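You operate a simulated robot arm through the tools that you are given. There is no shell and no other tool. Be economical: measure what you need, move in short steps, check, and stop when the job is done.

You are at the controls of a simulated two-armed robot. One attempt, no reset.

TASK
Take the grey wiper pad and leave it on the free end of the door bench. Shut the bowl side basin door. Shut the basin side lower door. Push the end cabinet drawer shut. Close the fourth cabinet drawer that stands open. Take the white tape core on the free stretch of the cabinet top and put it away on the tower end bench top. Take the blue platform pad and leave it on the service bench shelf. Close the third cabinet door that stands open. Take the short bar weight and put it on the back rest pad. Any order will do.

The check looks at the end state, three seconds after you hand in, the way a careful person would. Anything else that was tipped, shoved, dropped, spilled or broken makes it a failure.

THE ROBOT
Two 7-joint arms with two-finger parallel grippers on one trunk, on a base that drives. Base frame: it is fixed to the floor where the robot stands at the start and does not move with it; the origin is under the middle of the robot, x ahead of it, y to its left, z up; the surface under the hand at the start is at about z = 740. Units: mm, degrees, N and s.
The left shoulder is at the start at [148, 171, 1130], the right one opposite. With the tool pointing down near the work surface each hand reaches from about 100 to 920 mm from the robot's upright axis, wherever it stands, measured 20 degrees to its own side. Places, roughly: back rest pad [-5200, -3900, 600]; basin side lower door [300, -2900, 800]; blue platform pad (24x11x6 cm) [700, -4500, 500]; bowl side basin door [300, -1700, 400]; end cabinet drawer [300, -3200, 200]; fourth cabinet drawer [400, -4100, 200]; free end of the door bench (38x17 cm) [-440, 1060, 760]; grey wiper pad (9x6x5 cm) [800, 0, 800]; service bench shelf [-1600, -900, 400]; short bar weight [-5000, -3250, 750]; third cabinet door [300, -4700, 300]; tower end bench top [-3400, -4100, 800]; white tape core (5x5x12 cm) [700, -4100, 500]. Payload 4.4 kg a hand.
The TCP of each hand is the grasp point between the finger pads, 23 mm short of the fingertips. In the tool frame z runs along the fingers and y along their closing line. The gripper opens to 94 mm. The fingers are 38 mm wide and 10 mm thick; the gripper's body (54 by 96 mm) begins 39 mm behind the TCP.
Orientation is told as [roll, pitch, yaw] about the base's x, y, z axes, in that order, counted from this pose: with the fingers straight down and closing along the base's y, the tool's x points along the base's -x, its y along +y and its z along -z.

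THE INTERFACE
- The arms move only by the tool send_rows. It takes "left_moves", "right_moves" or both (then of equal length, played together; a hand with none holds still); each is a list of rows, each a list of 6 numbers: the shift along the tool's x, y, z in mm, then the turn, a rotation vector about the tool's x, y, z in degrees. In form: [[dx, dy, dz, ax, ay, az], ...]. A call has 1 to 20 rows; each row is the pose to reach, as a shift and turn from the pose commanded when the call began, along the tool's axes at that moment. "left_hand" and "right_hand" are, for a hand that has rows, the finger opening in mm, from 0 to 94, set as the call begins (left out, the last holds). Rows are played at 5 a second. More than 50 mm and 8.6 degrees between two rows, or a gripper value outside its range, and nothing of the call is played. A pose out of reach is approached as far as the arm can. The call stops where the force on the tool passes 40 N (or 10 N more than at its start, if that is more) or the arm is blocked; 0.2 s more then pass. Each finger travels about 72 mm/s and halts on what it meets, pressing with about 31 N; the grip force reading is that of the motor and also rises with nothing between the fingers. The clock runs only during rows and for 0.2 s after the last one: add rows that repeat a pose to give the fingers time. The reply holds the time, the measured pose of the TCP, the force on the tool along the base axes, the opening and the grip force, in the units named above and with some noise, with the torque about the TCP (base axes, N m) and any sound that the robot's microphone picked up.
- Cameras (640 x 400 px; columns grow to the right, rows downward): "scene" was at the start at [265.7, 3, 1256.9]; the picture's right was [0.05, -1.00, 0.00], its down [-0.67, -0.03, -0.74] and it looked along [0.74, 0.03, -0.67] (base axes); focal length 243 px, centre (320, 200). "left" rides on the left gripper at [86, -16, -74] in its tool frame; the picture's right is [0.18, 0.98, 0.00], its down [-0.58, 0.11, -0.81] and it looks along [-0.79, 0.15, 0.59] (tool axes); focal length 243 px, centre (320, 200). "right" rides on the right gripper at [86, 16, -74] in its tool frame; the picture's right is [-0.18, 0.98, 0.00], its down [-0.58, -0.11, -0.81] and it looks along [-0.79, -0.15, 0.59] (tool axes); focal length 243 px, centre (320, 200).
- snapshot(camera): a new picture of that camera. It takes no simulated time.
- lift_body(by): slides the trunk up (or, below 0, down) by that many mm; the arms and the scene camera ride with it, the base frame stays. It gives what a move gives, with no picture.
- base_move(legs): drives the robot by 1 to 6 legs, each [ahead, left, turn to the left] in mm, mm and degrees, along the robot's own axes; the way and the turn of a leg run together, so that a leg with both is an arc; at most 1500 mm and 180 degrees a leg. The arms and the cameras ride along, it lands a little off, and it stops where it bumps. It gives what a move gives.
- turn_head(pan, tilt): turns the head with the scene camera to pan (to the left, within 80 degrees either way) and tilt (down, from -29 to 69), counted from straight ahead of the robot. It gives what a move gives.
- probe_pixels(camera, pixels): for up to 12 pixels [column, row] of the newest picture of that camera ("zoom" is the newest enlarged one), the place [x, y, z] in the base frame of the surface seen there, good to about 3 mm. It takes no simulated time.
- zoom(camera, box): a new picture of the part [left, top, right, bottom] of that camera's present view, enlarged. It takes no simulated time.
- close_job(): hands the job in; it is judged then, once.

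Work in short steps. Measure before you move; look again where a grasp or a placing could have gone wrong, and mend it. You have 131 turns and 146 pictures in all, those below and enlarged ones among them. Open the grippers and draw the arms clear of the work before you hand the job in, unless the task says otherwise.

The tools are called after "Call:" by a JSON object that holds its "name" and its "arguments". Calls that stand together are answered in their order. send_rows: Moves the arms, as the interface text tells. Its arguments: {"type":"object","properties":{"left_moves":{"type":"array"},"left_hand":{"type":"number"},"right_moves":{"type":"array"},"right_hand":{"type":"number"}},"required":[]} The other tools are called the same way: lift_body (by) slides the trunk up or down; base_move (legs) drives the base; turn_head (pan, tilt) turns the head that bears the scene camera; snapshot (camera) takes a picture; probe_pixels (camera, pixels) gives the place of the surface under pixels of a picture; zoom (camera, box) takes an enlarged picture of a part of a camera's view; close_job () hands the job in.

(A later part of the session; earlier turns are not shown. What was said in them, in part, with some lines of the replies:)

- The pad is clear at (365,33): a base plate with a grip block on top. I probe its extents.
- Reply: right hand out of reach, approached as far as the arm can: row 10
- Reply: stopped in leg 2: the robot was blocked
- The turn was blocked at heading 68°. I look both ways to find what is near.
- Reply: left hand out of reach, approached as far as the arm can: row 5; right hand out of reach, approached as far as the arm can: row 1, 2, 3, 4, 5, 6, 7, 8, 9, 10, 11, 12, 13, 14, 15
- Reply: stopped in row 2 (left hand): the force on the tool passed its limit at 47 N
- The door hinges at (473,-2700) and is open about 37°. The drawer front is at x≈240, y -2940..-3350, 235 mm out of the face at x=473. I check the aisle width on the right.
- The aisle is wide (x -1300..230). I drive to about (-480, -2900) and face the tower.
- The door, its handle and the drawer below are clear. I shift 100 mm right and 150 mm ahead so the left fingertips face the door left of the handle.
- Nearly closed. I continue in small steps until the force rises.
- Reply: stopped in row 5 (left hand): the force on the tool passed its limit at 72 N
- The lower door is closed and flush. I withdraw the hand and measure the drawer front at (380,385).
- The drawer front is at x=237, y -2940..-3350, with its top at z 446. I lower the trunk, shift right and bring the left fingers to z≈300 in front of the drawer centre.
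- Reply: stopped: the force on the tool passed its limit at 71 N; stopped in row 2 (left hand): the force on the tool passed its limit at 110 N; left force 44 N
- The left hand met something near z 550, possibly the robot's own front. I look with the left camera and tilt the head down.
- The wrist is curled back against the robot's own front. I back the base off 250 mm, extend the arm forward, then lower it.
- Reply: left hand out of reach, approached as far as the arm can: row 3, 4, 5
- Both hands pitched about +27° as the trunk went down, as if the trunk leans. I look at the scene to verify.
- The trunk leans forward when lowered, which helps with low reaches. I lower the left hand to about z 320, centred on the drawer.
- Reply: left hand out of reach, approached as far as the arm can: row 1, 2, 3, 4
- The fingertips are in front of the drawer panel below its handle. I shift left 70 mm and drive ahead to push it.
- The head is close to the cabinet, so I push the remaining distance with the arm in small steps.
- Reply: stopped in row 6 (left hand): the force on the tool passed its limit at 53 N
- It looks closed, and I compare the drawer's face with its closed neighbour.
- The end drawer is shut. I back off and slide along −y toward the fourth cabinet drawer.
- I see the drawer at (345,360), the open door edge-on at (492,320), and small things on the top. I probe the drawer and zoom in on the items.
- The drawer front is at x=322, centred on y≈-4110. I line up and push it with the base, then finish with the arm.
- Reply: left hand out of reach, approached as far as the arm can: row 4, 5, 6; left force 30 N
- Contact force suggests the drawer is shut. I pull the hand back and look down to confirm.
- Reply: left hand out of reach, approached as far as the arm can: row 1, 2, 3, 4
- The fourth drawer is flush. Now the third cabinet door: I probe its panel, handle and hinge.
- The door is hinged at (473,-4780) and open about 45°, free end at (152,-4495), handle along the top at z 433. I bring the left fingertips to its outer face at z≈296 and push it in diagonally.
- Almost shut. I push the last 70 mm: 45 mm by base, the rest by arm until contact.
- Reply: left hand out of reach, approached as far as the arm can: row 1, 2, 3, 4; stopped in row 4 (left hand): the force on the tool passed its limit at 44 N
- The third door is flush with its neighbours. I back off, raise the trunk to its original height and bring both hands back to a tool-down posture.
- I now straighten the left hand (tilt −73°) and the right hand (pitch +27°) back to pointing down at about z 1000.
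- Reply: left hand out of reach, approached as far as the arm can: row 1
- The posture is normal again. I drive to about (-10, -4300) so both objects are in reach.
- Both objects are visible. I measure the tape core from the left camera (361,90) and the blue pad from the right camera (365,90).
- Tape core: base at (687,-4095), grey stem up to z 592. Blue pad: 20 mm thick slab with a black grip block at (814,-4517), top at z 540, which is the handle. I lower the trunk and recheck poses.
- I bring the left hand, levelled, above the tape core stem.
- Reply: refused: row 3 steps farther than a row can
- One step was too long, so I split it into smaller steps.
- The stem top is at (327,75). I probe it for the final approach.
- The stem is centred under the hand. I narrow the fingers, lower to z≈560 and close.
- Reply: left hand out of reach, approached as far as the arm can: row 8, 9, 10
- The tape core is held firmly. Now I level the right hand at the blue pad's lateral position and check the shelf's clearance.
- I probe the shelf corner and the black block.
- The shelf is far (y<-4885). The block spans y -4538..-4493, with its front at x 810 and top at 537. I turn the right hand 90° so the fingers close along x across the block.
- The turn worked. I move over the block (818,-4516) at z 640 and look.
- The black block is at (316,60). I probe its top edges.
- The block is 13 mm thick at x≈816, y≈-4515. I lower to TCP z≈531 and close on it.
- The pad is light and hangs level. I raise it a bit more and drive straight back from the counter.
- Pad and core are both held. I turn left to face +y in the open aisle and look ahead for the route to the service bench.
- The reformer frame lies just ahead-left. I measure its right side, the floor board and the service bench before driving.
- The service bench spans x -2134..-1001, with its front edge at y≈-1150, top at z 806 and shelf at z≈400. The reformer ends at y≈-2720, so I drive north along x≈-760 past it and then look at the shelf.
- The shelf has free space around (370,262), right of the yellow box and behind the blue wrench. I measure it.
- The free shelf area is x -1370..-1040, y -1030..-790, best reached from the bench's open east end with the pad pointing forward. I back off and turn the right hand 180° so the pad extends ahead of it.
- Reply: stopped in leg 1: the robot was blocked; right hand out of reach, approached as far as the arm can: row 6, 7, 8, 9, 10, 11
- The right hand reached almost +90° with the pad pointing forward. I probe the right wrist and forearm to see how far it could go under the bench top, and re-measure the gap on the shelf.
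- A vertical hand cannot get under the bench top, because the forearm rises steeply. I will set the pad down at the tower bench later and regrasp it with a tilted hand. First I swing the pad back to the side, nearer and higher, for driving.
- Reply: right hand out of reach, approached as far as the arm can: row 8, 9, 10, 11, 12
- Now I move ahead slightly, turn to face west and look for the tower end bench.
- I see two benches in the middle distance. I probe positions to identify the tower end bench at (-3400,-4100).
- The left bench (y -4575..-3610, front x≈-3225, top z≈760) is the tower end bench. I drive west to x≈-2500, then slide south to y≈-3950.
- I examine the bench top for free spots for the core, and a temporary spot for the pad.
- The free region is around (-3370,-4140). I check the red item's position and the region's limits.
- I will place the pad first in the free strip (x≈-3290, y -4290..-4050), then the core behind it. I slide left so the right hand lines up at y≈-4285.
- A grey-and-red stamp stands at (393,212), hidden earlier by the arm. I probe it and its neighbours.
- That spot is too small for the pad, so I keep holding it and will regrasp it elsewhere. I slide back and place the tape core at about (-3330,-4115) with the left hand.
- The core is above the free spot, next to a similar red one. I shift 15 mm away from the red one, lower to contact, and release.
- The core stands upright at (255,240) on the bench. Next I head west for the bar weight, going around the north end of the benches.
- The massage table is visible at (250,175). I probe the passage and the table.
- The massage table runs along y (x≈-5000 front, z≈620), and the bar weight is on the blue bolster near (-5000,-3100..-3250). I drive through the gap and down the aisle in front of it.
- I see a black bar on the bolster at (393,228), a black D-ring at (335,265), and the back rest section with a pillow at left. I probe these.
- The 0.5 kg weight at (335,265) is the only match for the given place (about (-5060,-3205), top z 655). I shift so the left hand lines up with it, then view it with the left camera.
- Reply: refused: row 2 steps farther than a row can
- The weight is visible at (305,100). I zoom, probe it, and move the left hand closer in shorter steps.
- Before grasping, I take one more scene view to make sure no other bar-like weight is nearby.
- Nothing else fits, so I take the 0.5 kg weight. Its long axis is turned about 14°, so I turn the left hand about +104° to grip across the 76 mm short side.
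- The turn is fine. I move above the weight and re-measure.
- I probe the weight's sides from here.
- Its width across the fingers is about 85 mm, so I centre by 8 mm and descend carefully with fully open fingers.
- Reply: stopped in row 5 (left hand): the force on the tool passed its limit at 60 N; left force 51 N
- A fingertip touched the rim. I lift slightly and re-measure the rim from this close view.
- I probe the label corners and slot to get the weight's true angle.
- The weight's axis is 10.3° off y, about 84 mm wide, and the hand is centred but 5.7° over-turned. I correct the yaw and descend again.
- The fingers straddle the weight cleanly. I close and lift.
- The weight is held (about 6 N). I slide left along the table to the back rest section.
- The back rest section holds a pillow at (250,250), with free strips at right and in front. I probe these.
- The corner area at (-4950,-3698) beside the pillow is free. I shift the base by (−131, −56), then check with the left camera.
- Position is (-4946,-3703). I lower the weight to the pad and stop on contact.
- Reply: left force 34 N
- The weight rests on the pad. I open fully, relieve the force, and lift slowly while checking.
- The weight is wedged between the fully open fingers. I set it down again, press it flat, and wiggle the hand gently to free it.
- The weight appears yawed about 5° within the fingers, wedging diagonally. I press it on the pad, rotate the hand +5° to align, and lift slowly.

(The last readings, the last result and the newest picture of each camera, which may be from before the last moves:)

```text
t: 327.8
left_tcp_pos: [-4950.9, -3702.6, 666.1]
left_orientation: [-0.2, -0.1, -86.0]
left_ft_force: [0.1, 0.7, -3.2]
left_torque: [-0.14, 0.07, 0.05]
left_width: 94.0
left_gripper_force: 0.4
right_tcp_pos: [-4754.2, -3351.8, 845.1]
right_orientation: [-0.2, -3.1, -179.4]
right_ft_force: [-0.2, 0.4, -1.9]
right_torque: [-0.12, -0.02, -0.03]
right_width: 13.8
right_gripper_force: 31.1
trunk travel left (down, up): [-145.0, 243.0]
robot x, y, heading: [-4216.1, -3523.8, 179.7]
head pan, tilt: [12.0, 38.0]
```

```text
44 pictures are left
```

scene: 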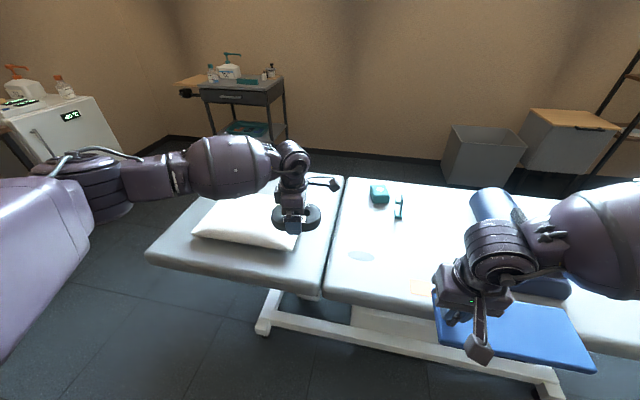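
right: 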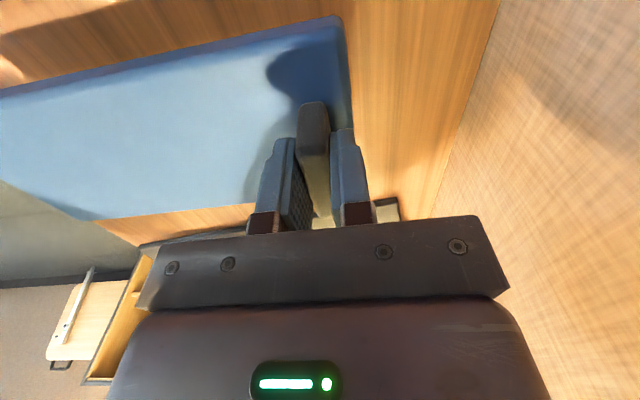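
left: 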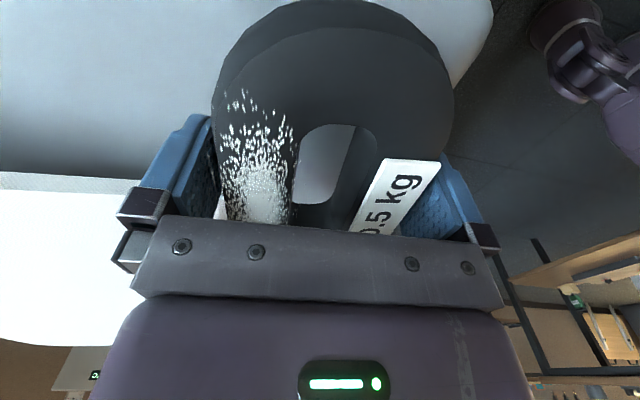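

It still clings, probably tilted in the grip. I press it down harder (to the force limit) to flatten it, then rise slowly in tiny steps.

Call:
{"name": "send_rows", "arguments": {"left_moves": [[0, 0, 8, 0, 0, 0], [0, 0, 14, 0, 0, 0], [0, 0, 18, 0, 0, 0], [0, 0, 21, 0, 0, 0], [0, 0, 24, 0, 0, 0], [0, 0, 27, 0, 0, 0], [0, 0, 30, 0, 0, 0]], "left_hand": 94}}

Call:
{"name": "snapshot", "arguments": {"camera": "left"}}

```text
t: 329.1
left_tcp_pos: [-4951.9, -3702.7, 651.1]
left_orientation: [-0.7, 0.1, -85.9]
left_ft_force: [16.5, -2.4, 30.6]
left_torque: [0.27, -0.63, -0.55]
left_width: 94.5
left_gripper_force: 0.2
right_tcp_pos: [-4751.3, -3352.5, 849.4]
right_orientation: [-0.1, -3.4, -179.4]
right_ft_force: [-0.2, -0.2, -1.6]
right_torque: [-0.13, -0.05, -0.03]
right_width: 13.9
right_gripper_force: 30.8
trunk travel left (down, up): [-145.0, 243.0]
robot x, y, heading: [-4220.1, -3524.6, -179.9]
head pan, tilt: [12.0, 38.0]
stopped in row 6 (left hand): the force on the tool passed its limit at 43 N (the readings are from after the stop); the commanded pose is now the measured one
```

```text
43 pictures are left
```

left: 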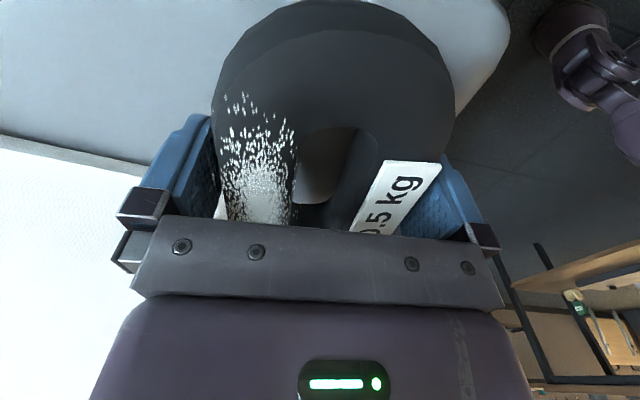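

I will re-close so the flat fingers realign the weight (91 mm), bring it to a very light contact, and then open.

Call:
{"name": "send_rows", "arguments": {"left_moves": [[0, 0, -4, 0, 0, 0], [0, 0, -4, 0, 0, 0], [0, 0, -4, 0, 0, 0], [0, 0, -8, 0, 0, 0], [0, 0, -8, 0, 0, 0]], "left_hand": 60}}

Call:
{"name": "snapshot", "arguments": {"camera": "left"}}

```text
t: 330.2
left_tcp_pos: [-4952.4, -3703.6, 651.0]
left_orientation: [-0.2, -0.1, -85.9]
left_ft_force: [1.8, 2.3, 0.3]
left_torque: [-0.18, 0.13, 0.02]
left_width: 94.2
left_gripper_force: 31.1
right_tcp_pos: [-4752.4, -3352.6, 844.6]
right_orientation: [0.0, -3.0, -179.3]
right_ft_force: [-0.4, 0.0, -1.7]
right_torque: [-0.15, -0.02, 0.01]
right_width: 13.7
right_gripper_force: 31.1
trunk travel left (down, up): [-145.0, 243.0]
robot x, y, heading: [-4219.3, -3523.5, 180.1]
head pan, tilt: [12.0, 38.0]
```

```text
42 pictures are left
```

left: 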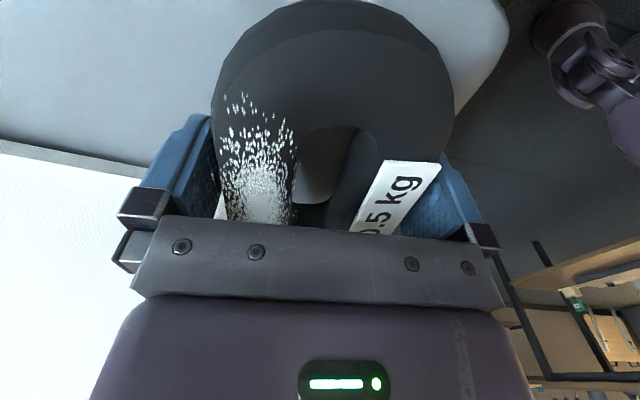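

The width stays at 94, so the weight has slid to its widest point between the fingers. I open, press lightly, and slide the hand along its own x (away from the pillow) to slip off the widest point, then rise.

Call:
{"name": "send_rows", "arguments": {"left_moves": [[0, 0, 0, 0, 0, 0], [0, 0, 3, 0, 0, 0], [5, 0, 4, 0, 0, 0], [10, 0, 4, 0, 0, 0], [15, 0, 4, 0, 0, 0], [20, 0, 4, 0, 0, 0], [20, 0, 0, 0, 0, 0], [20, 0, -6, 0, 0, 0], [20, 0, -12, 0, 0, 0]], "left_hand": 94}}

Call:
{"name": "snapshot", "arguments": {"camera": "left"}}

```text
t: 332.2
left_tcp_pos: [-4953.5, -3684.4, 665.1]
left_orientation: [-0.4, 0.0, -85.9]
left_ft_force: [-0.8, 0.1, 0.5]
left_torque: [0.0, 0.02, 0.01]
left_width: 93.9
left_gripper_force: 0.0
right_tcp_pos: [-4752.2, -3351.9, 845.9]
right_orientation: [-0.1, -3.2, -179.4]
right_ft_force: [0.2, -0.6, -2.1]
right_torque: [-0.15, 0.03, 0.03]
right_width: 14.0
right_gripper_force: 30.9
trunk travel left (down, up): [-145.0, 243.0]
robot x, y, heading: [-4218.6, -3520.9, 179.7]
head pan, tilt: [12.0, 38.0]
```

```text
41 pictures are left
```

left: 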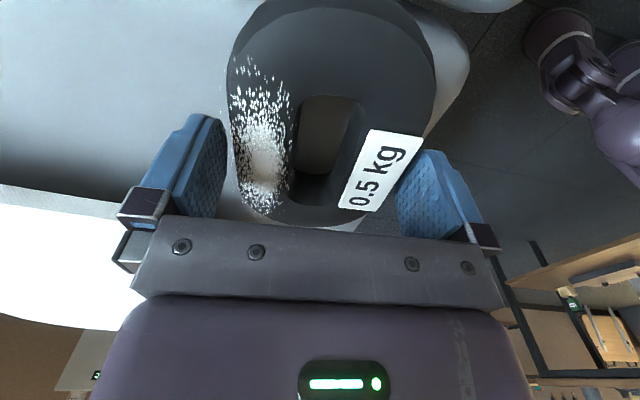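

The weight came free (force about 0). I rise straight up and check how it lies.

Call:
{"name": "send_rows", "arguments": {"left_moves": [[3, 0, -10, 0, 0, 0], [3, 0, -25, 0, 0, 0], [3, 0, -60, 0, 0, 0], [3, 0, -100, 0, 0, 0], [3, 0, -140, 0, 0, 0], [3, 0, -180, 0, 0, 0], [3, 40, -200, 0, 0, 0], [3, 80, -220, 0, 0, 0]]}}

Call:
{"name": "snapshot", "arguments": {"camera": "scene"}}

Call:
{"name": "zoom", "arguments": {"camera": "scene", "box": [180, 170, 380, 330]}}

```text
t: 334.1
left_tcp_pos: [-4871.1, -3673.6, 885.7]
left_orientation: [-0.4, 0.0, -85.9]
left_ft_force: [-0.2, -0.3, -0.5]
left_torque: [0.04, 0.02, 0.0]
left_width: 94.0
left_gripper_force: 0.1
right_tcp_pos: [-4752.3, -3351.9, 847.9]
right_orientation: [-0.1, -3.2, -179.3]
right_ft_force: [0.0, -0.4, -1.8]
right_torque: [-0.15, -0.04, 0.01]
right_width: 13.7
right_gripper_force: 31.0
trunk travel left (down, up): [-145.0, 243.0]
robot x, y, heading: [-4218.1, -3522.9, 180.0]
head pan, tilt: [12.0, 38.0]
```

```text
40 pictures are left
```

scene: 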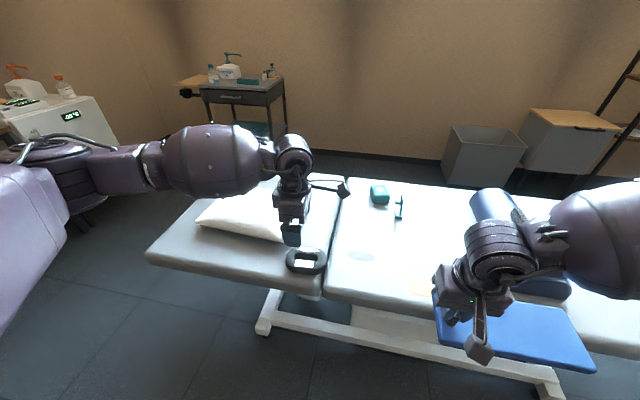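

```text
2.50 times, centred on (280, 250) of scene
```

zoom: 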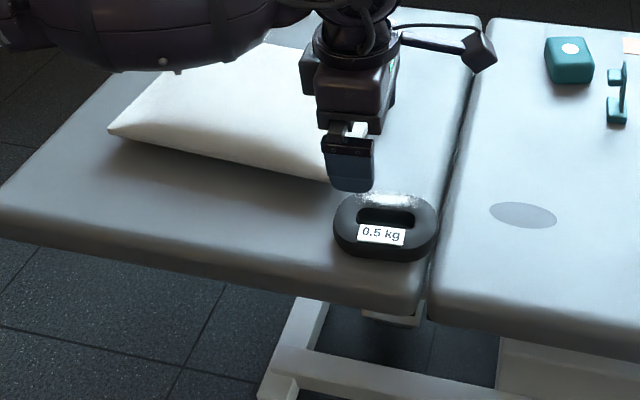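

The weight lies flat on the back rest. Now I lay the blue pad on the free leg section of the table to regrasp it with a tilted hand. I move the base ahead 100 mm and lower the pad.

Call:
{"name": "base_move", "arguments": {"legs": [[100, 0, 0]]}}

Call:
{"name": "send_rows", "arguments": {"right_moves": [[-40, 0, 0, 0, 1, 0], [-80, 0, 10, 0, 2, 0], [-120, 0, 25, 0, 3.2, 0], [-140, 0, 60, 0, 3.2, 0], [-140, 0, 100, 0, 3.2, 0], [-140, 0, 135, 0, 3.2, 0], [-140, 0, 158, 0, 3.2, 0], [-140, 0, 168, 0, 3.2, 0], [-140, 0, 174, 0, 3.2, 0]]}}

Call:
{"name": "snapshot", "arguments": {"camera": "right"}}

```text
t: 335.2
left_tcp_pos: [-4970.9, -3672.2, 884.4]
left_orientation: [-0.4, 0.0, -86.1]
left_ft_force: [-0.9, 0.5, 0.7]
left_torque: [-0.01, -0.01, -0.02]
left_width: 94.2
left_gripper_force: 0.1
right_tcp_pos: [-4851.7, -3351.5, 847.3]
right_orientation: [-0.1, -3.3, -179.7]
right_ft_force: [-0.1, 0.0, -1.6]
right_torque: [-0.15, 0.01, -0.02]
right_width: 13.6
right_gripper_force: 31.0
trunk travel left (down, up): [-145.0, 243.0]
robot x, y, heading: [-4316.7, -3520.6, 180.0]
head pan, tilt: [12.0, 38.0]
```

```text
t: 337.2
left_tcp_pos: [-4970.7, -3671.2, 884.7]
left_orientation: [-0.4, 0.0, -86.1]
left_ft_force: [0.0, 0.4, -0.5]
left_torque: [0.0, -0.02, -0.02]
left_width: 93.7
left_gripper_force: 0.0
right_tcp_pos: [-4999.2, -3351.6, 679.0]
right_orientation: [-0.1, 0.0, -179.6]
right_ft_force: [-0.2, -0.1, -1.3]
right_torque: [-0.13, -0.03, 0.0]
right_width: 13.6
right_gripper_force: 31.3
trunk travel left (down, up): [-145.0, 243.0]
robot x, y, heading: [-4317.1, -3524.1, 179.7]
head pan, tilt: [12.0, 38.0]
```

```text
38 pictures are left
```

right: 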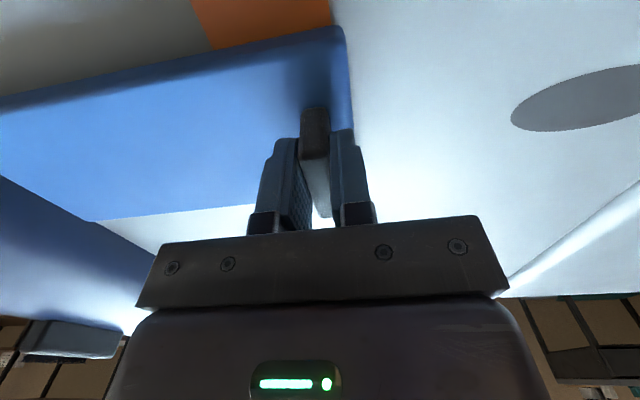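

The pad is about 8 mm above the table. I lower it to contact, release and rise 80 mm.

Call:
{"name": "send_rows", "arguments": {"right_moves": [[0, 0, 5, 0, 0, 0], [0, 0, 8, 0, 0, 0], [0, 0, 10, 0, 0, 0]]}}

Call:
{"name": "send_rows", "arguments": {"right_moves": [[0, 0, 0, 0, 0, 0], [0, 0, 0, 0, 0, 0], [0, 0, 0, 0, 0, 0], [0, 0, -20, 0, 0, 0], [0, 0, -50, 0, 0, 0], [0, 0, -80, 0, 0, 0], [0, 0, -80, 0, -8, 0], [0, 0, -80, 0, -16, 0], [0, 0, -80, 0, -24, 0], [0, 0, -80, 0, -32, 0], [0, 0, -80, 0, -40, 0], [0, 0, -80, 0, -47, 0], [0, 0, -80, 0, -50, 0], [0, 0, -80, 0, -50, 0]], "right_hand": 60}}

Call:
{"name": "snapshot", "arguments": {"camera": "right"}}

```text
t: 338.0
left_tcp_pos: [-4969.6, -3672.2, 888.0]
left_orientation: [-0.5, 0.0, -86.2]
left_ft_force: [0.3, -0.4, 0.1]
left_torque: [-0.02, 0.01, 0.02]
left_width: 93.8
left_gripper_force: 0.0
right_tcp_pos: [-5000.5, -3351.3, 674.4]
right_orientation: [0.0, -0.3, -179.6]
right_ft_force: [6.2, 1.9, 16.2]
right_torque: [-0.03, -1.17, -0.06]
right_width: 13.5
right_gripper_force: 31.0
trunk travel left (down, up): [-145.0, 243.0]
robot x, y, heading: [-4315.5, -3521.3, 179.8]
head pan, tilt: [12.0, 38.0]
```

```text
t: 341.0
left_tcp_pos: [-4971.6, -3671.3, 884.8]
left_orientation: [-0.4, 0.0, -86.0]
left_ft_force: [-1.1, 0.2, 0.3]
left_torque: [-0.02, 0.0, 0.0]
left_width: 94.0
left_gripper_force: 0.1
right_tcp_pos: [-5001.2, -3350.4, 751.8]
right_orientation: [-0.3, -43.6, -179.4]
right_ft_force: [0.3, -0.3, 0.0]
right_torque: [0.03, 0.01, 0.0]
right_width: 60.3
right_gripper_force: 0.0
right hand out of reach, approached as far as the arm can: row 12, 13, 14
trunk travel left (down, up): [-145.0, 243.0]
robot x, y, heading: [-4318.4, -3524.6, 179.9]
head pan, tilt: [12.0, 38.0]
```

```text
37 pictures are left
```

right: 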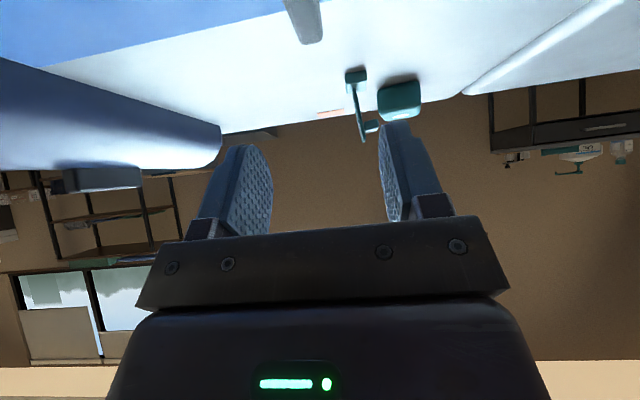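

The tilt reached −44°, which is enough. I descend onto the block and close.

Call:
{"name": "send_rows", "arguments": {"right_moves": [[14, 0, 14, 0, 0, 0], [27, 0, 28, 0, 0, 0], [41, 0, 42, 0, 0, 0], [53, 0, 56, 0, 0, 0], [53, 0, 56, 0, 0, 0]]}}

Call:
{"name": "snapshot", "arguments": {"camera": "right"}}

```text
t: 342.2
left_tcp_pos: [-4971.0, -3671.7, 884.3]
left_orientation: [-0.4, 0.0, -86.1]
left_ft_force: [-0.1, 0.3, 0.0]
left_torque: [-0.01, -0.02, 0.01]
left_width: 93.8
left_gripper_force: 0.1
right_tcp_pos: [-5004.8, -3342.9, 739.5]
right_orientation: [-0.1, -43.3, -179.4]
right_ft_force: [-0.9, 0.3, 0.1]
right_torque: [0.0, 0.03, -0.02]
right_width: 60.1
right_gripper_force: 0.0
right hand out of reach, approached as far as the arm can: row 1, 2, 3, 4, 5
trunk travel left (down, up): [-145.0, 243.0]
robot x, y, heading: [-4317.4, -3523.8, 179.7]
head pan, tilt: [12.0, 38.0]
```

```text
36 pictures are left
```

right: 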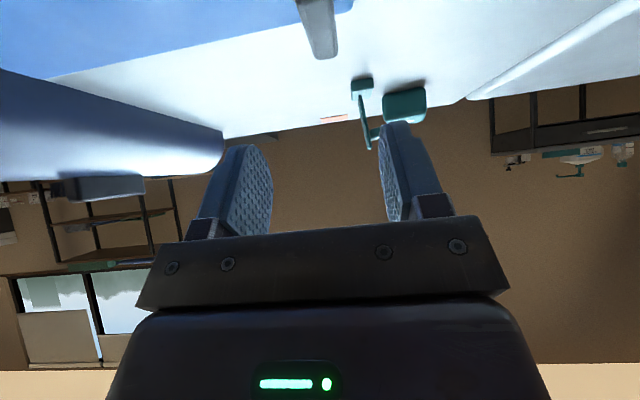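

The arm is at its limit this far to the side. I bring the right hand toward the robot's centre line while moving the left hand outward, and shift the base to compensate.

Call:
{"name": "send_rows", "arguments": {"right_moves": [[0, 30, 0, 0, 0, 0], [0, 60, 0, 0, 0, 0], [0, 90, 0, 0, 0, 0], [0, 120, 0, 0, 0, 0], [0, 150, 0, 0, 0, 0], [0, 150, 0, 0, 0, 0]], "left_moves": [[-40, 0, -20, 0, 0, 0], [-80, 0, -40, 0, 0, 0], [-120, 0, -60, 0, 0, 0], [-150, 0, -70, 0, 0, 0], [-180, 0, -70, 0, 0, 0], [-180, 0, -70, 0, 0, 0]]}}

Call:
{"name": "base_move", "arguments": {"legs": [[0, -150, 0]]}}

Call:
{"name": "snapshot", "arguments": {"camera": "right"}}

```text
t: 343.6
left_tcp_pos: [-4958.9, -3851.2, 957.9]
left_orientation: [-0.4, 0.0, -86.1]
left_ft_force: [-0.1, -0.7, 0.0]
left_torque: [0.01, -0.01, -0.01]
left_width: 94.1
left_gripper_force: 0.1
right_tcp_pos: [-5002.6, -3492.0, 739.4]
right_orientation: [-0.2, -43.5, -179.5]
right_ft_force: [0.9, 0.3, -0.6]
right_torque: [0.01, 0.02, 0.02]
right_width: 59.9
right_gripper_force: 0.1
trunk travel left (down, up): [-145.0, 243.0]
robot x, y, heading: [-4313.8, -3525.3, 179.8]
head pan, tilt: [12.0, 38.0]
```

```text
t: 345.6
left_tcp_pos: [-4957.4, -3702.8, 958.3]
left_orientation: [-0.4, 0.1, -85.9]
left_ft_force: [0.0, -0.4, 0.0]
left_torque: [0.0, 0.05, 0.01]
left_width: 94.0
left_gripper_force: 0.2
right_tcp_pos: [-5003.6, -3344.2, 737.9]
right_orientation: [-0.2, -43.6, -179.3]
right_ft_force: [0.5, 0.0, 0.4]
right_torque: [-0.02, 0.02, 0.01]
right_width: 60.1
right_gripper_force: 0.0
trunk travel left (down, up): [-145.0, 243.0]
robot x, y, heading: [-4317.0, -3369.9, 179.9]
head pan, tilt: [12.0, 38.0]
```

```text
35 pictures are left
```

right: 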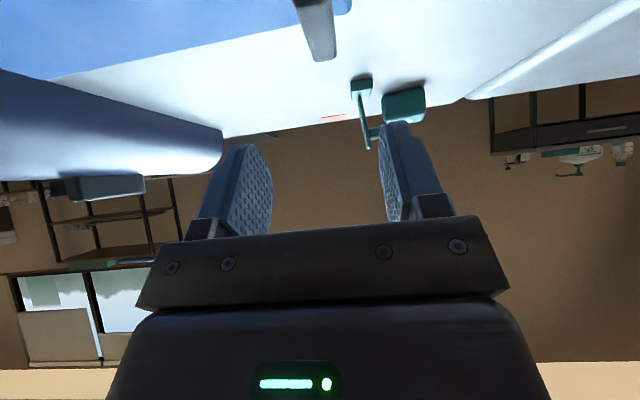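

The hand is now near the centre line. I probe the block and descend toward it.

Call:
{"name": "probe_pixels", "arguments": {"camera": "right", "pixels": [[318, 30], [308, 20], [330, 40], [322, 58], [335, 55], [350, 5]]}}

Call:
{"name": "send_rows", "arguments": {"right_moves": [[11, 4, 12, 0, 0, 0], [23, 7, 24, 0, 0, 0], [34, 7, 36, 0, 0, 0], [45, 7, 48, 0, 0, 0], [45, 7, 48, 0, 0, 0]]}}

Call:
{"name": "snapshot", "arguments": {"camera": "right"}}

```text
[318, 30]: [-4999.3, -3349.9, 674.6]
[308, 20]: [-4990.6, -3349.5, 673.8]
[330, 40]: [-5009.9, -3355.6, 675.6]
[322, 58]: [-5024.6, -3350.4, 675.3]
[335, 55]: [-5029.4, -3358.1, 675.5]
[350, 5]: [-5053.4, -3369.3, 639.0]
```

```text
t: 346.8
left_tcp_pos: [-4958.3, -3704.0, 956.9]
left_orientation: [-0.4, 0.0, -85.9]
left_ft_force: [0.5, 0.1, -0.8]
left_torque: [-0.01, -0.02, 0.03]
left_width: 93.9
left_gripper_force: 0.1
right_tcp_pos: [-5003.2, -3351.5, 674.6]
right_orientation: [-0.2, -43.5, -179.4]
right_ft_force: [0.7, 0.6, -0.7]
right_torque: [0.01, 0.01, -0.01]
right_width: 60.0
right_gripper_force: 0.1
trunk travel left (down, up): [-145.0, 243.0]
robot x, y, heading: [-4315.1, -3372.2, 179.8]
head pan, tilt: [12.0, 38.0]
```

```text
34 pictures are left
```

right: 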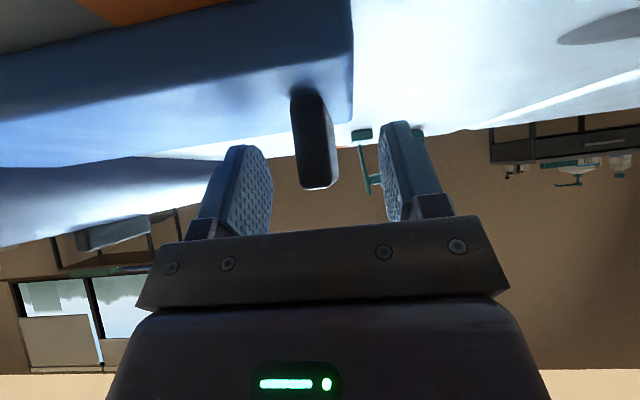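

Block is centred between the fingers. I close and lift the pad.

Call:
{"name": "send_rows", "arguments": {"right_moves": [[0, 0, 0, 0, 0, 0], [0, 0, 0, 0, 0, 0], [0, 0, 0, 0, 0, 0], [0, 0, 0, 0, 0, 0], [0, 0, 0, 0, 0, 0]], "right_hand": 0}}

Call:
{"name": "send_rows", "arguments": {"right_moves": [[-14, 0, -14, 0, 0, 0], [-28, 0, -29, 0, 0, 0], [-48, 0, -51, 0, 0, 0], [-69, 0, -72, 0, 0, 0], [-69, 0, -72, 0, 0, 0]]}}

Call:
{"name": "snapshot", "arguments": {"camera": "scene"}}

```text
t: 348.0
left_tcp_pos: [-4956.4, -3703.3, 958.6]
left_orientation: [-0.5, 0.1, -85.9]
left_ft_force: [-0.4, -0.7, 0.3]
left_torque: [0.0, 0.01, 0.01]
left_width: 93.9
left_gripper_force: 0.1
right_tcp_pos: [-5003.1, -3350.3, 672.7]
right_orientation: [-0.2, -43.5, -179.2]
right_ft_force: [0.6, 0.3, 0.4]
right_torque: [-0.16, 0.06, -0.03]
right_width: 13.6
right_gripper_force: 30.9
trunk travel left (down, up): [-145.0, 243.0]
robot x, y, heading: [-4314.6, -3371.4, 179.9]
head pan, tilt: [12.0, 38.0]
```

```text
t: 349.2
left_tcp_pos: [-4958.4, -3704.1, 957.4]
left_orientation: [-0.3, 0.0, -85.9]
left_ft_force: [0.5, 0.1, -0.2]
left_torque: [0.02, -0.05, -0.02]
left_width: 93.9
left_gripper_force: 0.0
right_tcp_pos: [-5003.5, -3351.8, 771.6]
right_orientation: [-0.2, -43.4, -179.3]
right_ft_force: [0.3, 0.1, -1.6]
right_torque: [-0.14, 0.02, 0.01]
right_width: 13.7
right_gripper_force: 30.4
trunk travel left (down, up): [-145.0, 243.0]
robot x, y, heading: [-4314.7, -3374.1, 179.9]
head pan, tilt: [12.0, 38.0]
```

```text
33 pictures are left
```

scene: 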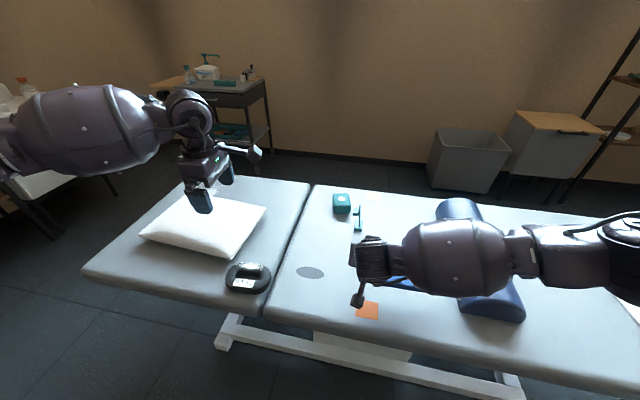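

The pad is held level by the tilted hand. I drive back to the service bench by the same route and turn north in front of it.

Call:
{"name": "base_move", "arguments": {"legs": [[0, -1400, 0], [0, -260, 0], [-1500, 0, 0], [-300, 0, 0], [-900, 380, 0], [0, 0, -90]]}}

Call:
{"name": "turn_head", "arguments": {"pan": -10, "tilt": 35}}

Call:
{"name": "snapshot", "arguments": {"camera": "scene"}}

```text
t: 381.3
left_tcp_pos: [-1940.1, -1447.6, 957.2]
left_orientation: [-0.4, 0.1, -174.7]
left_ft_force: [0.8, 0.0, 0.9]
left_torque: [0.02, -0.02, 0.01]
left_width: 93.8
left_gripper_force: 0.0
right_tcp_pos: [-1589.2, -1394.9, 771.7]
right_orientation: [-0.3, -43.4, 91.9]
right_ft_force: [0.0, 0.0, -1.4]
right_torque: [-0.03, 0.15, -0.01]
right_width: 13.8
right_gripper_force: 31.1
trunk travel left (down, up): [-145.0, 243.0]
robot x, y, heading: [-1596.4, -2079.8, 91.2]
head pan, tilt: [12.0, 38.0]
```

```text
t: 382.2
left_tcp_pos: [-1941.1, -1447.4, 958.6]
left_orientation: [-0.3, 0.1, -174.9]
left_ft_force: [-0.5, 0.2, 0.1]
left_torque: [0.01, -0.01, -0.02]
left_width: 94.0
left_gripper_force: 0.0
right_tcp_pos: [-1590.1, -1394.3, 772.4]
right_orientation: [-0.3, -43.5, 91.9]
right_ft_force: [0.3, 0.6, -1.6]
right_torque: [-0.02, 0.17, -0.01]
right_width: 13.8
right_gripper_force: 31.1
trunk travel left (down, up): [-145.0, 243.0]
robot x, y, heading: [-1600.2, -2080.9, 90.8]
head pan, tilt: [-10.0, 35.0]
```

```text
32 pictures are left
```

scene: 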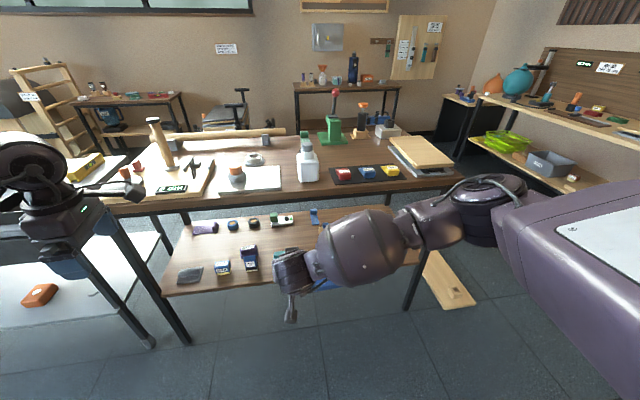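

Now I slide right so the hand is at x≈-1322 and lower the trunk.

Call:
{"name": "base_move", "arguments": {"legs": [[0, -266, -0.9]]}}

Call:
{"name": "lift_body", "arguments": {"by": -140}}

```text
t: 385.1
left_tcp_pos: [-1660.3, -1437.8, 958.1]
left_orientation: [-0.4, 0.0, -176.1]
left_ft_force: [0.4, 0.6, -0.2]
left_torque: [0.01, -0.01, 0.02]
left_width: 94.3
left_gripper_force: 0.1
right_tcp_pos: [-1308.8, -1393.0, 772.4]
right_orientation: [-0.2, -43.5, 90.4]
right_ft_force: [-0.2, -0.2, -1.2]
right_torque: [-0.04, 0.15, -0.02]
right_width: 13.8
right_gripper_force: 30.9
trunk travel left (down, up): [-145.0, 243.0]
robot x, y, heading: [-1329.7, -2080.7, 89.8]
head pan, tilt: [-10.0, 35.0]
```

```text
t: 386.8
left_tcp_pos: [-1660.4, -1439.2, 819.2]
left_orientation: [-0.3, 0.0, -176.1]
left_ft_force: [-0.1, -0.8, 0.0]
left_torque: [0.02, 0.0, 0.03]
left_width: 93.7
left_gripper_force: 0.1
right_tcp_pos: [-1308.2, -1392.8, 633.1]
right_orientation: [-0.1, -43.7, 90.7]
right_ft_force: [0.4, -0.3, -0.8]
right_torque: [0.01, 0.12, 0.02]
right_width: 13.8
right_gripper_force: 31.3
trunk travel left (down, up): [-5.0, 383.0]
robot x, y, heading: [-1331.2, -2083.8, 90.0]
head pan, tilt: [-10.0, 35.0]
```

Poses stayed intact. I lower the hand to about z 505, in front of the shelf opening, and look.

Call:
{"name": "send_rows", "arguments": {"right_moves": [[18, 0, 18, 0, 0, 0], [36, 0, 37, 0, 0, 0], [54, 0, 56, 0, 0, 0], [72, 0, 75, 0, 0, 0], [88, 0, 93, 0, 0, 0], [88, 0, 93, 0, 0, 0]]}}

Call:
{"name": "snapshot", "arguments": {"camera": "right"}}

Call:
{"name": "snapshot", "arguments": {"camera": "scene"}}

```text
t: 388.2
left_tcp_pos: [-1659.2, -1438.6, 816.9]
left_orientation: [-0.4, 0.0, -176.2]
left_ft_force: [0.5, -0.5, -0.3]
left_torque: [0.0, 0.0, 0.03]
left_width: 94.0
left_gripper_force: 0.0
right_tcp_pos: [-1308.8, -1393.9, 504.2]
right_orientation: [-0.2, -43.6, 90.5]
right_ft_force: [0.2, -0.4, -2.3]
right_torque: [0.03, 0.16, 0.01]
right_width: 13.9
right_gripper_force: 31.8
trunk travel left (down, up): [-5.0, 383.0]
robot x, y, heading: [-1331.2, -2081.7, 89.9]
head pan, tilt: [-10.0, 35.0]
```

```text
31 pictures are left
```

right: 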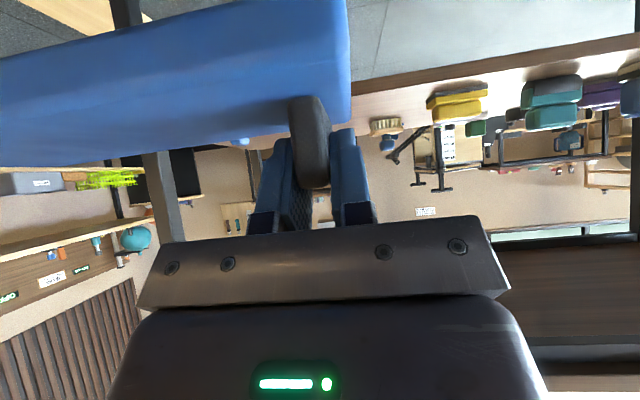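

```text
30 pictures are left
```

scene: 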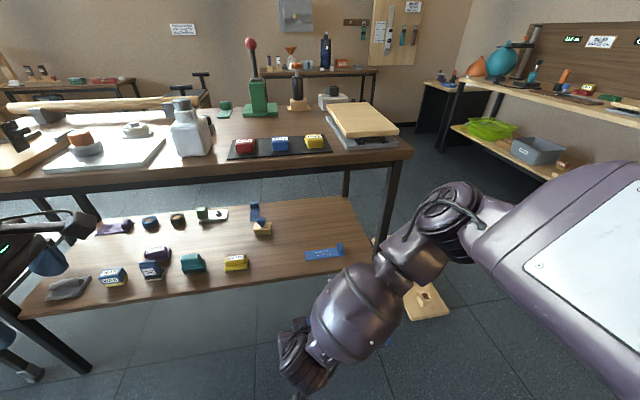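

I probe the shelf items, its edges and the underside of the bench top.

Call:
{"name": "probe_pixels", "arguments": {"camera": "scene", "pixels": [[248, 266], [272, 230], [255, 236], [306, 258], [341, 248], [325, 250], [320, 272], [375, 260], [300, 172], [300, 163], [340, 215], [290, 240]]}}

```text
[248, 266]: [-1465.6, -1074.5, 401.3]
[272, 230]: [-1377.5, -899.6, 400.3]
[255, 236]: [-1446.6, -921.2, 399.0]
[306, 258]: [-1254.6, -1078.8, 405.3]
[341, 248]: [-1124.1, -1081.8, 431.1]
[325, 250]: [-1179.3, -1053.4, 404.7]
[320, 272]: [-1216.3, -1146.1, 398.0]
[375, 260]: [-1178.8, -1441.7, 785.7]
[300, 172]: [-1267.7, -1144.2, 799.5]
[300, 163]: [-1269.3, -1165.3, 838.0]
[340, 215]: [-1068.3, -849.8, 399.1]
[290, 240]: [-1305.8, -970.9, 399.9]
```

I probe the forearm to check it will clear the bench top when the hand goes in.

Call:
{"name": "probe_pixels", "arguments": {"camera": "scene", "pixels": [[300, 340], [325, 310], [350, 275], [370, 300], [405, 255], [425, 235], [440, 200], [465, 190], [310, 370], [395, 240], [330, 290]]}}

```text
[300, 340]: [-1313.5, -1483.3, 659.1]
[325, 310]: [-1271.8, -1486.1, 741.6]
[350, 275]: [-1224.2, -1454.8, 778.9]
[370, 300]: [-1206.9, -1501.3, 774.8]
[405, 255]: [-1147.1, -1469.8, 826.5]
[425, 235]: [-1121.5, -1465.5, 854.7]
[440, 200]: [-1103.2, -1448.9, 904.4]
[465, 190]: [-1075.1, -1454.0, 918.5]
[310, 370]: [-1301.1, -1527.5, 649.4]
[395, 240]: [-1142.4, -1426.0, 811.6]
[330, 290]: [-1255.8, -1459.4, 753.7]
```

The forearm runs out to the right at bench-top height, so from the front the hand can go in only about 10 mm. From the east end, facing west, it goes in enough. I probe the floor board and the shelf's east end.

Call:
{"name": "probe_pixels", "arguments": {"camera": "scene", "pixels": [[404, 300], [412, 318], [448, 314], [430, 286], [445, 300], [366, 212], [355, 200], [372, 235], [365, 225], [390, 200], [345, 185]]}}

Call:
{"name": "zoom", "arguments": {"camera": "scene", "box": [290, 150, 470, 330]}}

```text
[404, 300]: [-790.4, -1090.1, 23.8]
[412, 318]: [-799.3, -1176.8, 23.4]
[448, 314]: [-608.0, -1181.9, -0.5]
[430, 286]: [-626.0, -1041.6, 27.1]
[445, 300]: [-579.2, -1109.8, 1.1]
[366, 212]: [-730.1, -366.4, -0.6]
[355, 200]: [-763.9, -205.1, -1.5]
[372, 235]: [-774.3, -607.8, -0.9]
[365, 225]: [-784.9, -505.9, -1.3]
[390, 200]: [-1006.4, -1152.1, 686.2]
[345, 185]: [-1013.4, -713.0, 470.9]
```

```text
2.22 times, centred on (380, 240) of scene
```

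zoom: 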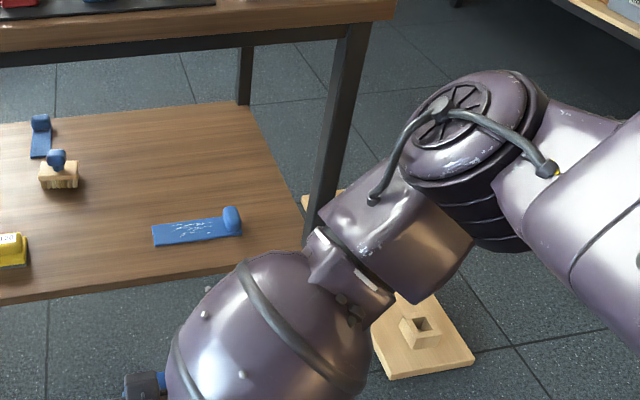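

The floor board spans x -800..-600, so I plan to stand at x≈-215, facing west, and extend the arm over it to the shelf's east end. I drive there.

Call:
{"name": "base_move", "arguments": {"legs": [[0, -1116, 0], [330, 0, 0], [0, 0, 90], [0, -730, 0]]}}

Call:
{"name": "turn_head", "arguments": {"pan": 5, "tilt": 35}}

Call:
{"name": "snapshot", "arguments": {"camera": "scene"}}

```text
t: 410.4
left_tcp_pos: [-866.0, -1361.7, 817.7]
left_orientation: [-0.3, 0.0, -84.8]
left_ft_force: [-0.5, 0.1, 0.7]
left_torque: [0.03, -0.01, -0.03]
left_width: 94.2
left_gripper_force: 0.1
right_tcp_pos: [-916.7, -1011.9, 503.5]
right_orientation: [-0.2, -43.5, -178.2]
right_ft_force: [1.2, -0.7, -2.1]
right_torque: [-0.12, -0.02, -0.03]
right_width: 13.7
right_gripper_force: 31.2
trunk travel left (down, up): [-5.0, 383.0]
robot x, y, heading: [-228.4, -1020.3, -179.2]
head pan, tilt: [-10.0, 35.0]
```

```text
t: 411.1
left_tcp_pos: [-865.4, -1362.6, 817.7]
left_orientation: [-0.4, 0.0, -84.7]
left_ft_force: [1.0, 0.2, -0.1]
left_torque: [-0.02, 0.01, 0.01]
left_width: 94.1
left_gripper_force: 0.1
right_tcp_pos: [-916.7, -1011.9, 504.1]
right_orientation: [-0.2, -43.4, -178.2]
right_ft_force: [-0.8, 0.6, -0.4]
right_torque: [-0.15, 0.01, -0.01]
right_width: 13.5
right_gripper_force: 31.1
trunk travel left (down, up): [-5.0, 383.0]
robot x, y, heading: [-229.6, -1020.2, -179.2]
head pan, tilt: [5.0, 35.0]
```

```text
28 pictures are left
```

scene: 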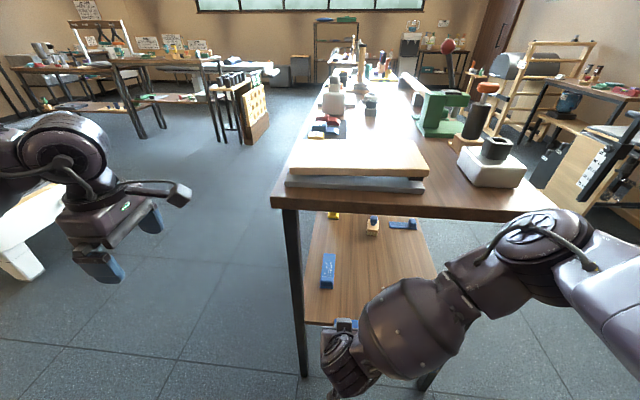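

I check the forearm and elbow against the tabletop edge before extending.

Call:
{"name": "probe_pixels", "arguments": {"camera": "scene", "pixels": [[470, 265], [500, 235], [530, 215], [420, 285], [380, 300], [440, 210], [510, 210], [395, 285], [435, 300], [350, 320], [305, 318], [410, 320]]}}

```text
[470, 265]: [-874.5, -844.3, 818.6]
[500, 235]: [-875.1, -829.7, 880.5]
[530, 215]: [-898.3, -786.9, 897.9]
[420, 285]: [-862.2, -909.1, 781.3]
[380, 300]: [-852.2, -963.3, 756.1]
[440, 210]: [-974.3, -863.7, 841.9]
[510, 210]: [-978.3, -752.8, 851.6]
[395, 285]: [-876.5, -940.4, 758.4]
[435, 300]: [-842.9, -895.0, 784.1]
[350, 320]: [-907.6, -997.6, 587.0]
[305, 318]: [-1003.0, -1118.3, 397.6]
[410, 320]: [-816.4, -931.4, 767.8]
```

The elbow front is at x≈-898 and the tabletop edge at -976. I extend the arm 60 mm, lower 40 mm, and see how much the elbow moves.

Call:
{"name": "send_rows", "arguments": {"right_moves": [[-8, 0, 28, 0, 0, 0], [-22, 0, 48, 0, 0, 0], [-16, 0, 70, 0, 0, 0], [-16, 0, 70, 0, 0, 0]]}}

Call:
{"name": "snapshot", "arguments": {"camera": "scene"}}

Call:
{"name": "probe_pixels", "arguments": {"camera": "scene", "pixels": [[470, 265], [500, 235], [530, 215], [490, 240], [420, 285], [380, 300], [395, 275], [510, 205], [450, 260]]}}

```text
t: 412.1
left_tcp_pos: [-865.0, -1362.9, 818.2]
left_orientation: [-0.5, -0.1, -84.9]
left_ft_force: [-0.9, -0.1, 0.1]
left_torque: [0.03, 0.01, 0.0]
left_width: 93.8
left_gripper_force: 0.1
right_tcp_pos: [-976.2, -1013.6, 463.8]
right_orientation: [-0.3, -43.6, -178.2]
right_ft_force: [0.6, -0.3, -0.9]
right_torque: [-0.14, -0.02, -0.01]
right_width: 13.6
right_gripper_force: 31.6
trunk travel left (down, up): [-5.0, 383.0]
robot x, y, heading: [-231.2, -1019.4, -179.0]
head pan, tilt: [5.0, 35.0]
```

```text
27 pictures are left
```

scene: 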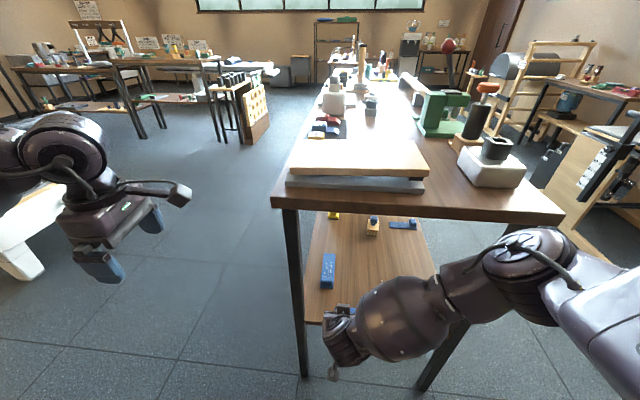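

```text
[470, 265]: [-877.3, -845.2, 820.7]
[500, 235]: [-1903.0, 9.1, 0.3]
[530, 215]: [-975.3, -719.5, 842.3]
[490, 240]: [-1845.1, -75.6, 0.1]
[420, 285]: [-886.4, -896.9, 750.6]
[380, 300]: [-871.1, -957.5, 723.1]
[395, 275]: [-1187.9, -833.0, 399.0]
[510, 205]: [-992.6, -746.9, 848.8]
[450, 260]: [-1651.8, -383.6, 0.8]
```

The elbow barely advanced, so extension works. I extend about 80 mm more at this height.

Call:
{"name": "send_rows", "arguments": {"right_moves": [[-18, 0, 12, 0, 0, 0], [-32, 0, 26, 0, 0, 0], [-47, 0, 41, 0, 0, 0], [-60, 0, 53, 0, 0, 0], [-60, 0, 53, 0, 0, 0]]}}

Call:
{"name": "snapshot", "arguments": {"camera": "scene"}}

Call:
{"name": "probe_pixels", "arguments": {"camera": "scene", "pixels": [[470, 270], [440, 285], [420, 285], [380, 300], [360, 300], [400, 280], [500, 260], [345, 315]]}}

```text
t: 413.4
left_tcp_pos: [-865.0, -1363.5, 817.7]
left_orientation: [-0.4, 0.1, -84.9]
left_ft_force: [-0.1, 0.4, -0.6]
left_torque: [0.0, -0.01, 0.01]
left_width: 94.2
left_gripper_force: 0.1
right_tcp_pos: [-1055.7, -1015.1, 467.1]
right_orientation: [-0.1, -43.5, -178.1]
right_ft_force: [0.2, 0.6, -0.8]
right_torque: [-0.13, -0.02, 0.0]
right_width: 13.7
right_gripper_force: 31.1
trunk travel left (down, up): [-5.0, 383.0]
robot x, y, heading: [-232.2, -1021.7, -179.1]
head pan, tilt: [5.0, 35.0]
```

```text
26 pictures are left
```

scene: 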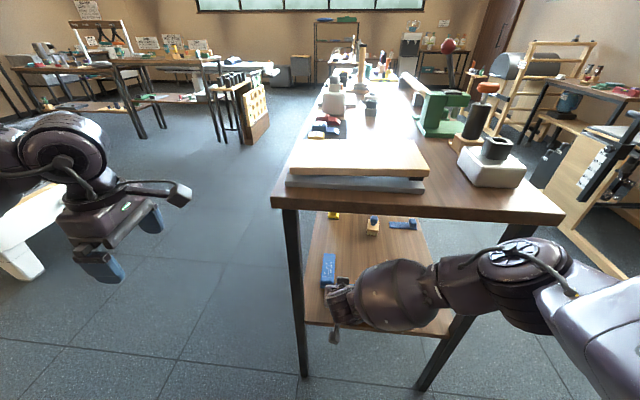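

```text
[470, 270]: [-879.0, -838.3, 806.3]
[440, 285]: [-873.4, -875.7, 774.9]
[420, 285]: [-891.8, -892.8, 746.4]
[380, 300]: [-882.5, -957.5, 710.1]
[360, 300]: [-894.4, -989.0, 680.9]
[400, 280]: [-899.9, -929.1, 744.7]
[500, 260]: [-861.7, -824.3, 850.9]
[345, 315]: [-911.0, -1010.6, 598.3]
```

It went in well: TCP at x=-1056, forearm outside. I go 20 mm further, then lower onto the shelf.

Call:
{"name": "send_rows", "arguments": {"right_moves": [[-14, 0, 13, 0, 0, 0], [-14, 0, 14, 0, 0, 0], [-10, 0, 18, 0, 0, 0], [-6, 0, 21, 0, 0, 0], [-5, 0, 23, 0, 0, 0], [-5, 0, 23, 0, 0, 0]]}}

Call:
{"name": "snapshot", "arguments": {"camera": "right"}}

```text
t: 414.8
left_tcp_pos: [-864.4, -1362.3, 818.5]
left_orientation: [-0.4, 0.0, -84.7]
left_ft_force: [-0.4, 0.1, -0.3]
left_torque: [0.02, 0.03, -0.02]
left_width: 93.9
left_gripper_force: 0.1
right_tcp_pos: [-1075.8, -1017.3, 453.9]
right_orientation: [-0.1, -43.5, -178.2]
right_ft_force: [2.2, 0.5, 3.0]
right_torque: [-0.14, 0.15, 0.01]
right_width: 13.7
right_gripper_force: 30.9
trunk travel left (down, up): [-5.0, 383.0]
robot x, y, heading: [-228.9, -1022.3, -179.1]
head pan, tilt: [5.0, 35.0]
```

```text
25 pictures are left
```

right: 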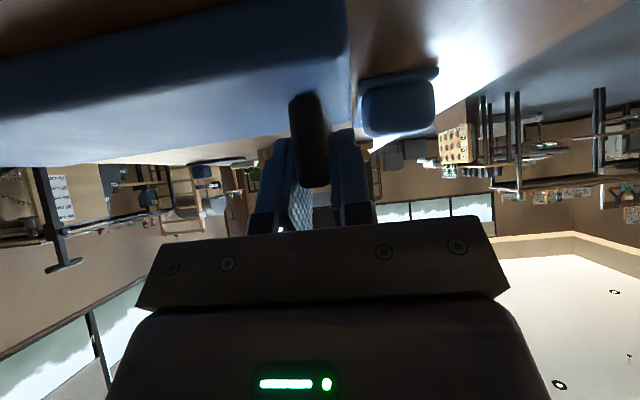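

The pad is on the shelf, just clear of the scraper. I open only slightly and withdraw along the finger direction.

Call:
{"name": "send_rows", "arguments": {"right_moves": [[0, 0, 0, 0, 0, 0], [0, 0, 0, 0, 0, 0], [0, 0, -12, 0, 0, 0], [0, 0, -30, 0, 0, 0], [12, 0, -60, 0, 0, 0], [30, 0, -85, 0, 0, 0], [55, 0, -110, 0, 0, 0], [80, 0, -135, 0, 0, 0], [105, 0, -160, 0, 0, 0]], "right_hand": 26}}

Call:
{"name": "snapshot", "arguments": {"camera": "scene"}}

Call:
{"name": "snapshot", "arguments": {"camera": "right"}}

```text
t: 416.8
left_tcp_pos: [-865.4, -1362.7, 818.2]
left_orientation: [-0.4, 0.1, -84.8]
left_ft_force: [-0.3, -0.7, 0.3]
left_torque: [0.0, 0.01, 0.0]
left_width: 94.4
left_gripper_force: 0.1
right_tcp_pos: [-889.8, -1010.9, 500.0]
right_orientation: [-0.2, -43.6, -178.2]
right_ft_force: [0.4, 0.4, -0.3]
right_torque: [-0.02, 0.03, -0.03]
right_width: 26.3
right_gripper_force: 0.1
trunk travel left (down, up): [-5.0, 383.0]
robot x, y, heading: [-228.1, -1020.1, -179.1]
head pan, tilt: [5.0, 35.0]
```

```text
24 pictures are left
```

scene: 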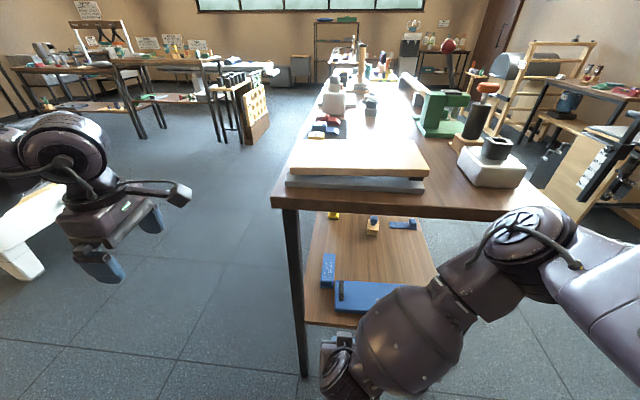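

```text
23 pictures are left
```

right: 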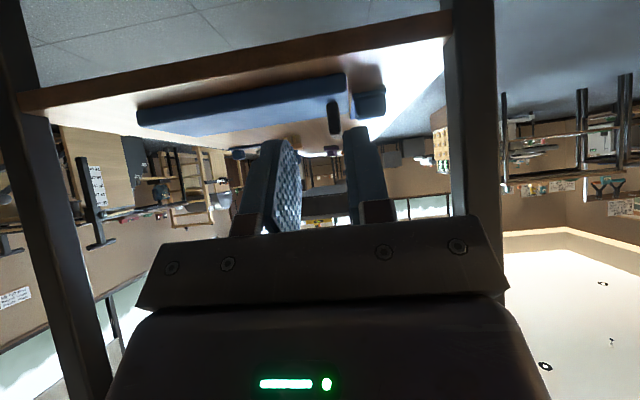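

The pad lies fully on the shelf with the scraper untouched. I draw the robot back from the bench with the grippers open.

Call:
{"name": "base_move", "arguments": {"legs": [[-90, -20, 0]]}}

Call:
{"name": "turn_head", "arguments": {"pan": 60, "tilt": 20}}

Call:
{"name": "snapshot", "arguments": {"camera": "scene"}}

```text
t: 417.9
left_tcp_pos: [-776.7, -1340.8, 818.5]
left_orientation: [-0.4, 0.0, -84.8]
left_ft_force: [-0.8, -0.5, -0.1]
left_torque: [0.0, 0.0, 0.02]
left_width: 94.0
left_gripper_force: 0.0
right_tcp_pos: [-800.9, -991.1, 498.9]
right_orientation: [-0.2, -43.5, -178.2]
right_ft_force: [0.4, -0.4, 0.2]
right_torque: [-0.02, 0.0, 0.05]
right_width: 25.9
right_gripper_force: 0.1
trunk travel left (down, up): [-5.0, 383.0]
robot x, y, heading: [-140.1, -996.5, -178.9]
head pan, tilt: [5.0, 35.0]
```

```text
t: 419.1
left_tcp_pos: [-778.0, -1342.7, 817.4]
left_orientation: [-0.5, 0.0, -84.7]
left_ft_force: [0.3, 0.3, -0.2]
left_torque: [0.02, -0.01, 0.0]
left_width: 93.8
left_gripper_force: 0.1
right_tcp_pos: [-801.7, -991.0, 499.4]
right_orientation: [-0.2, -43.4, -178.1]
right_ft_force: [-1.8, -0.9, 0.4]
right_torque: [-0.01, 0.04, 0.01]
right_width: 26.0
right_gripper_force: 0.1
trunk travel left (down, up): [-5.0, 383.0]
robot x, y, heading: [-144.1, -997.6, -179.0]
head pan, tilt: [60.0, 20.0]
```

```text
22 pictures are left
5 turns are left
```

scene: 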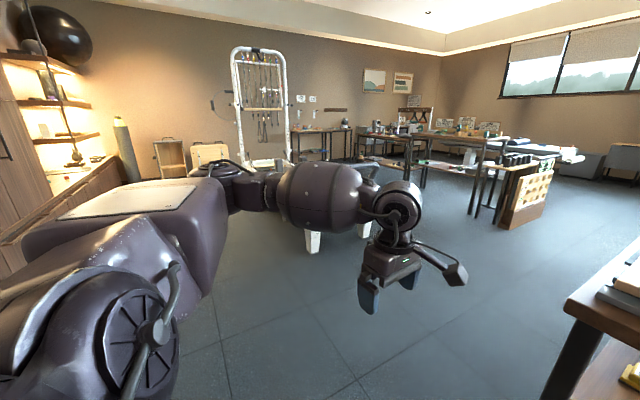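

With five turns left, everything is placed, the grippers are open and the arms are clear. I hand in.

Call:
{"name": "close_job", "arguments": {}}

```text
The job is handed in.
```

I finished all nine tasks and handed the job in, but the base was blocked twice on the way and I did not check what it touched.

- **Bumps:** The first was turning near the service bench, probably against one of its legs. The second was backing up near the exercise machine's frame. I saw nothing out of place, but I did not measure whether either one shifted.
- **Bar weight:** I took the black 0.5 kg ring-shaped weight on the table as the "short bar weight". It was the only object there that fit the location you gave. It jammed in the gripper while I was putting it down, and it now lies flat on the back rest pad, close to the seam.
- **Blue pad:** It is on the service bench shelf, close beside a scraper that I did not touch.
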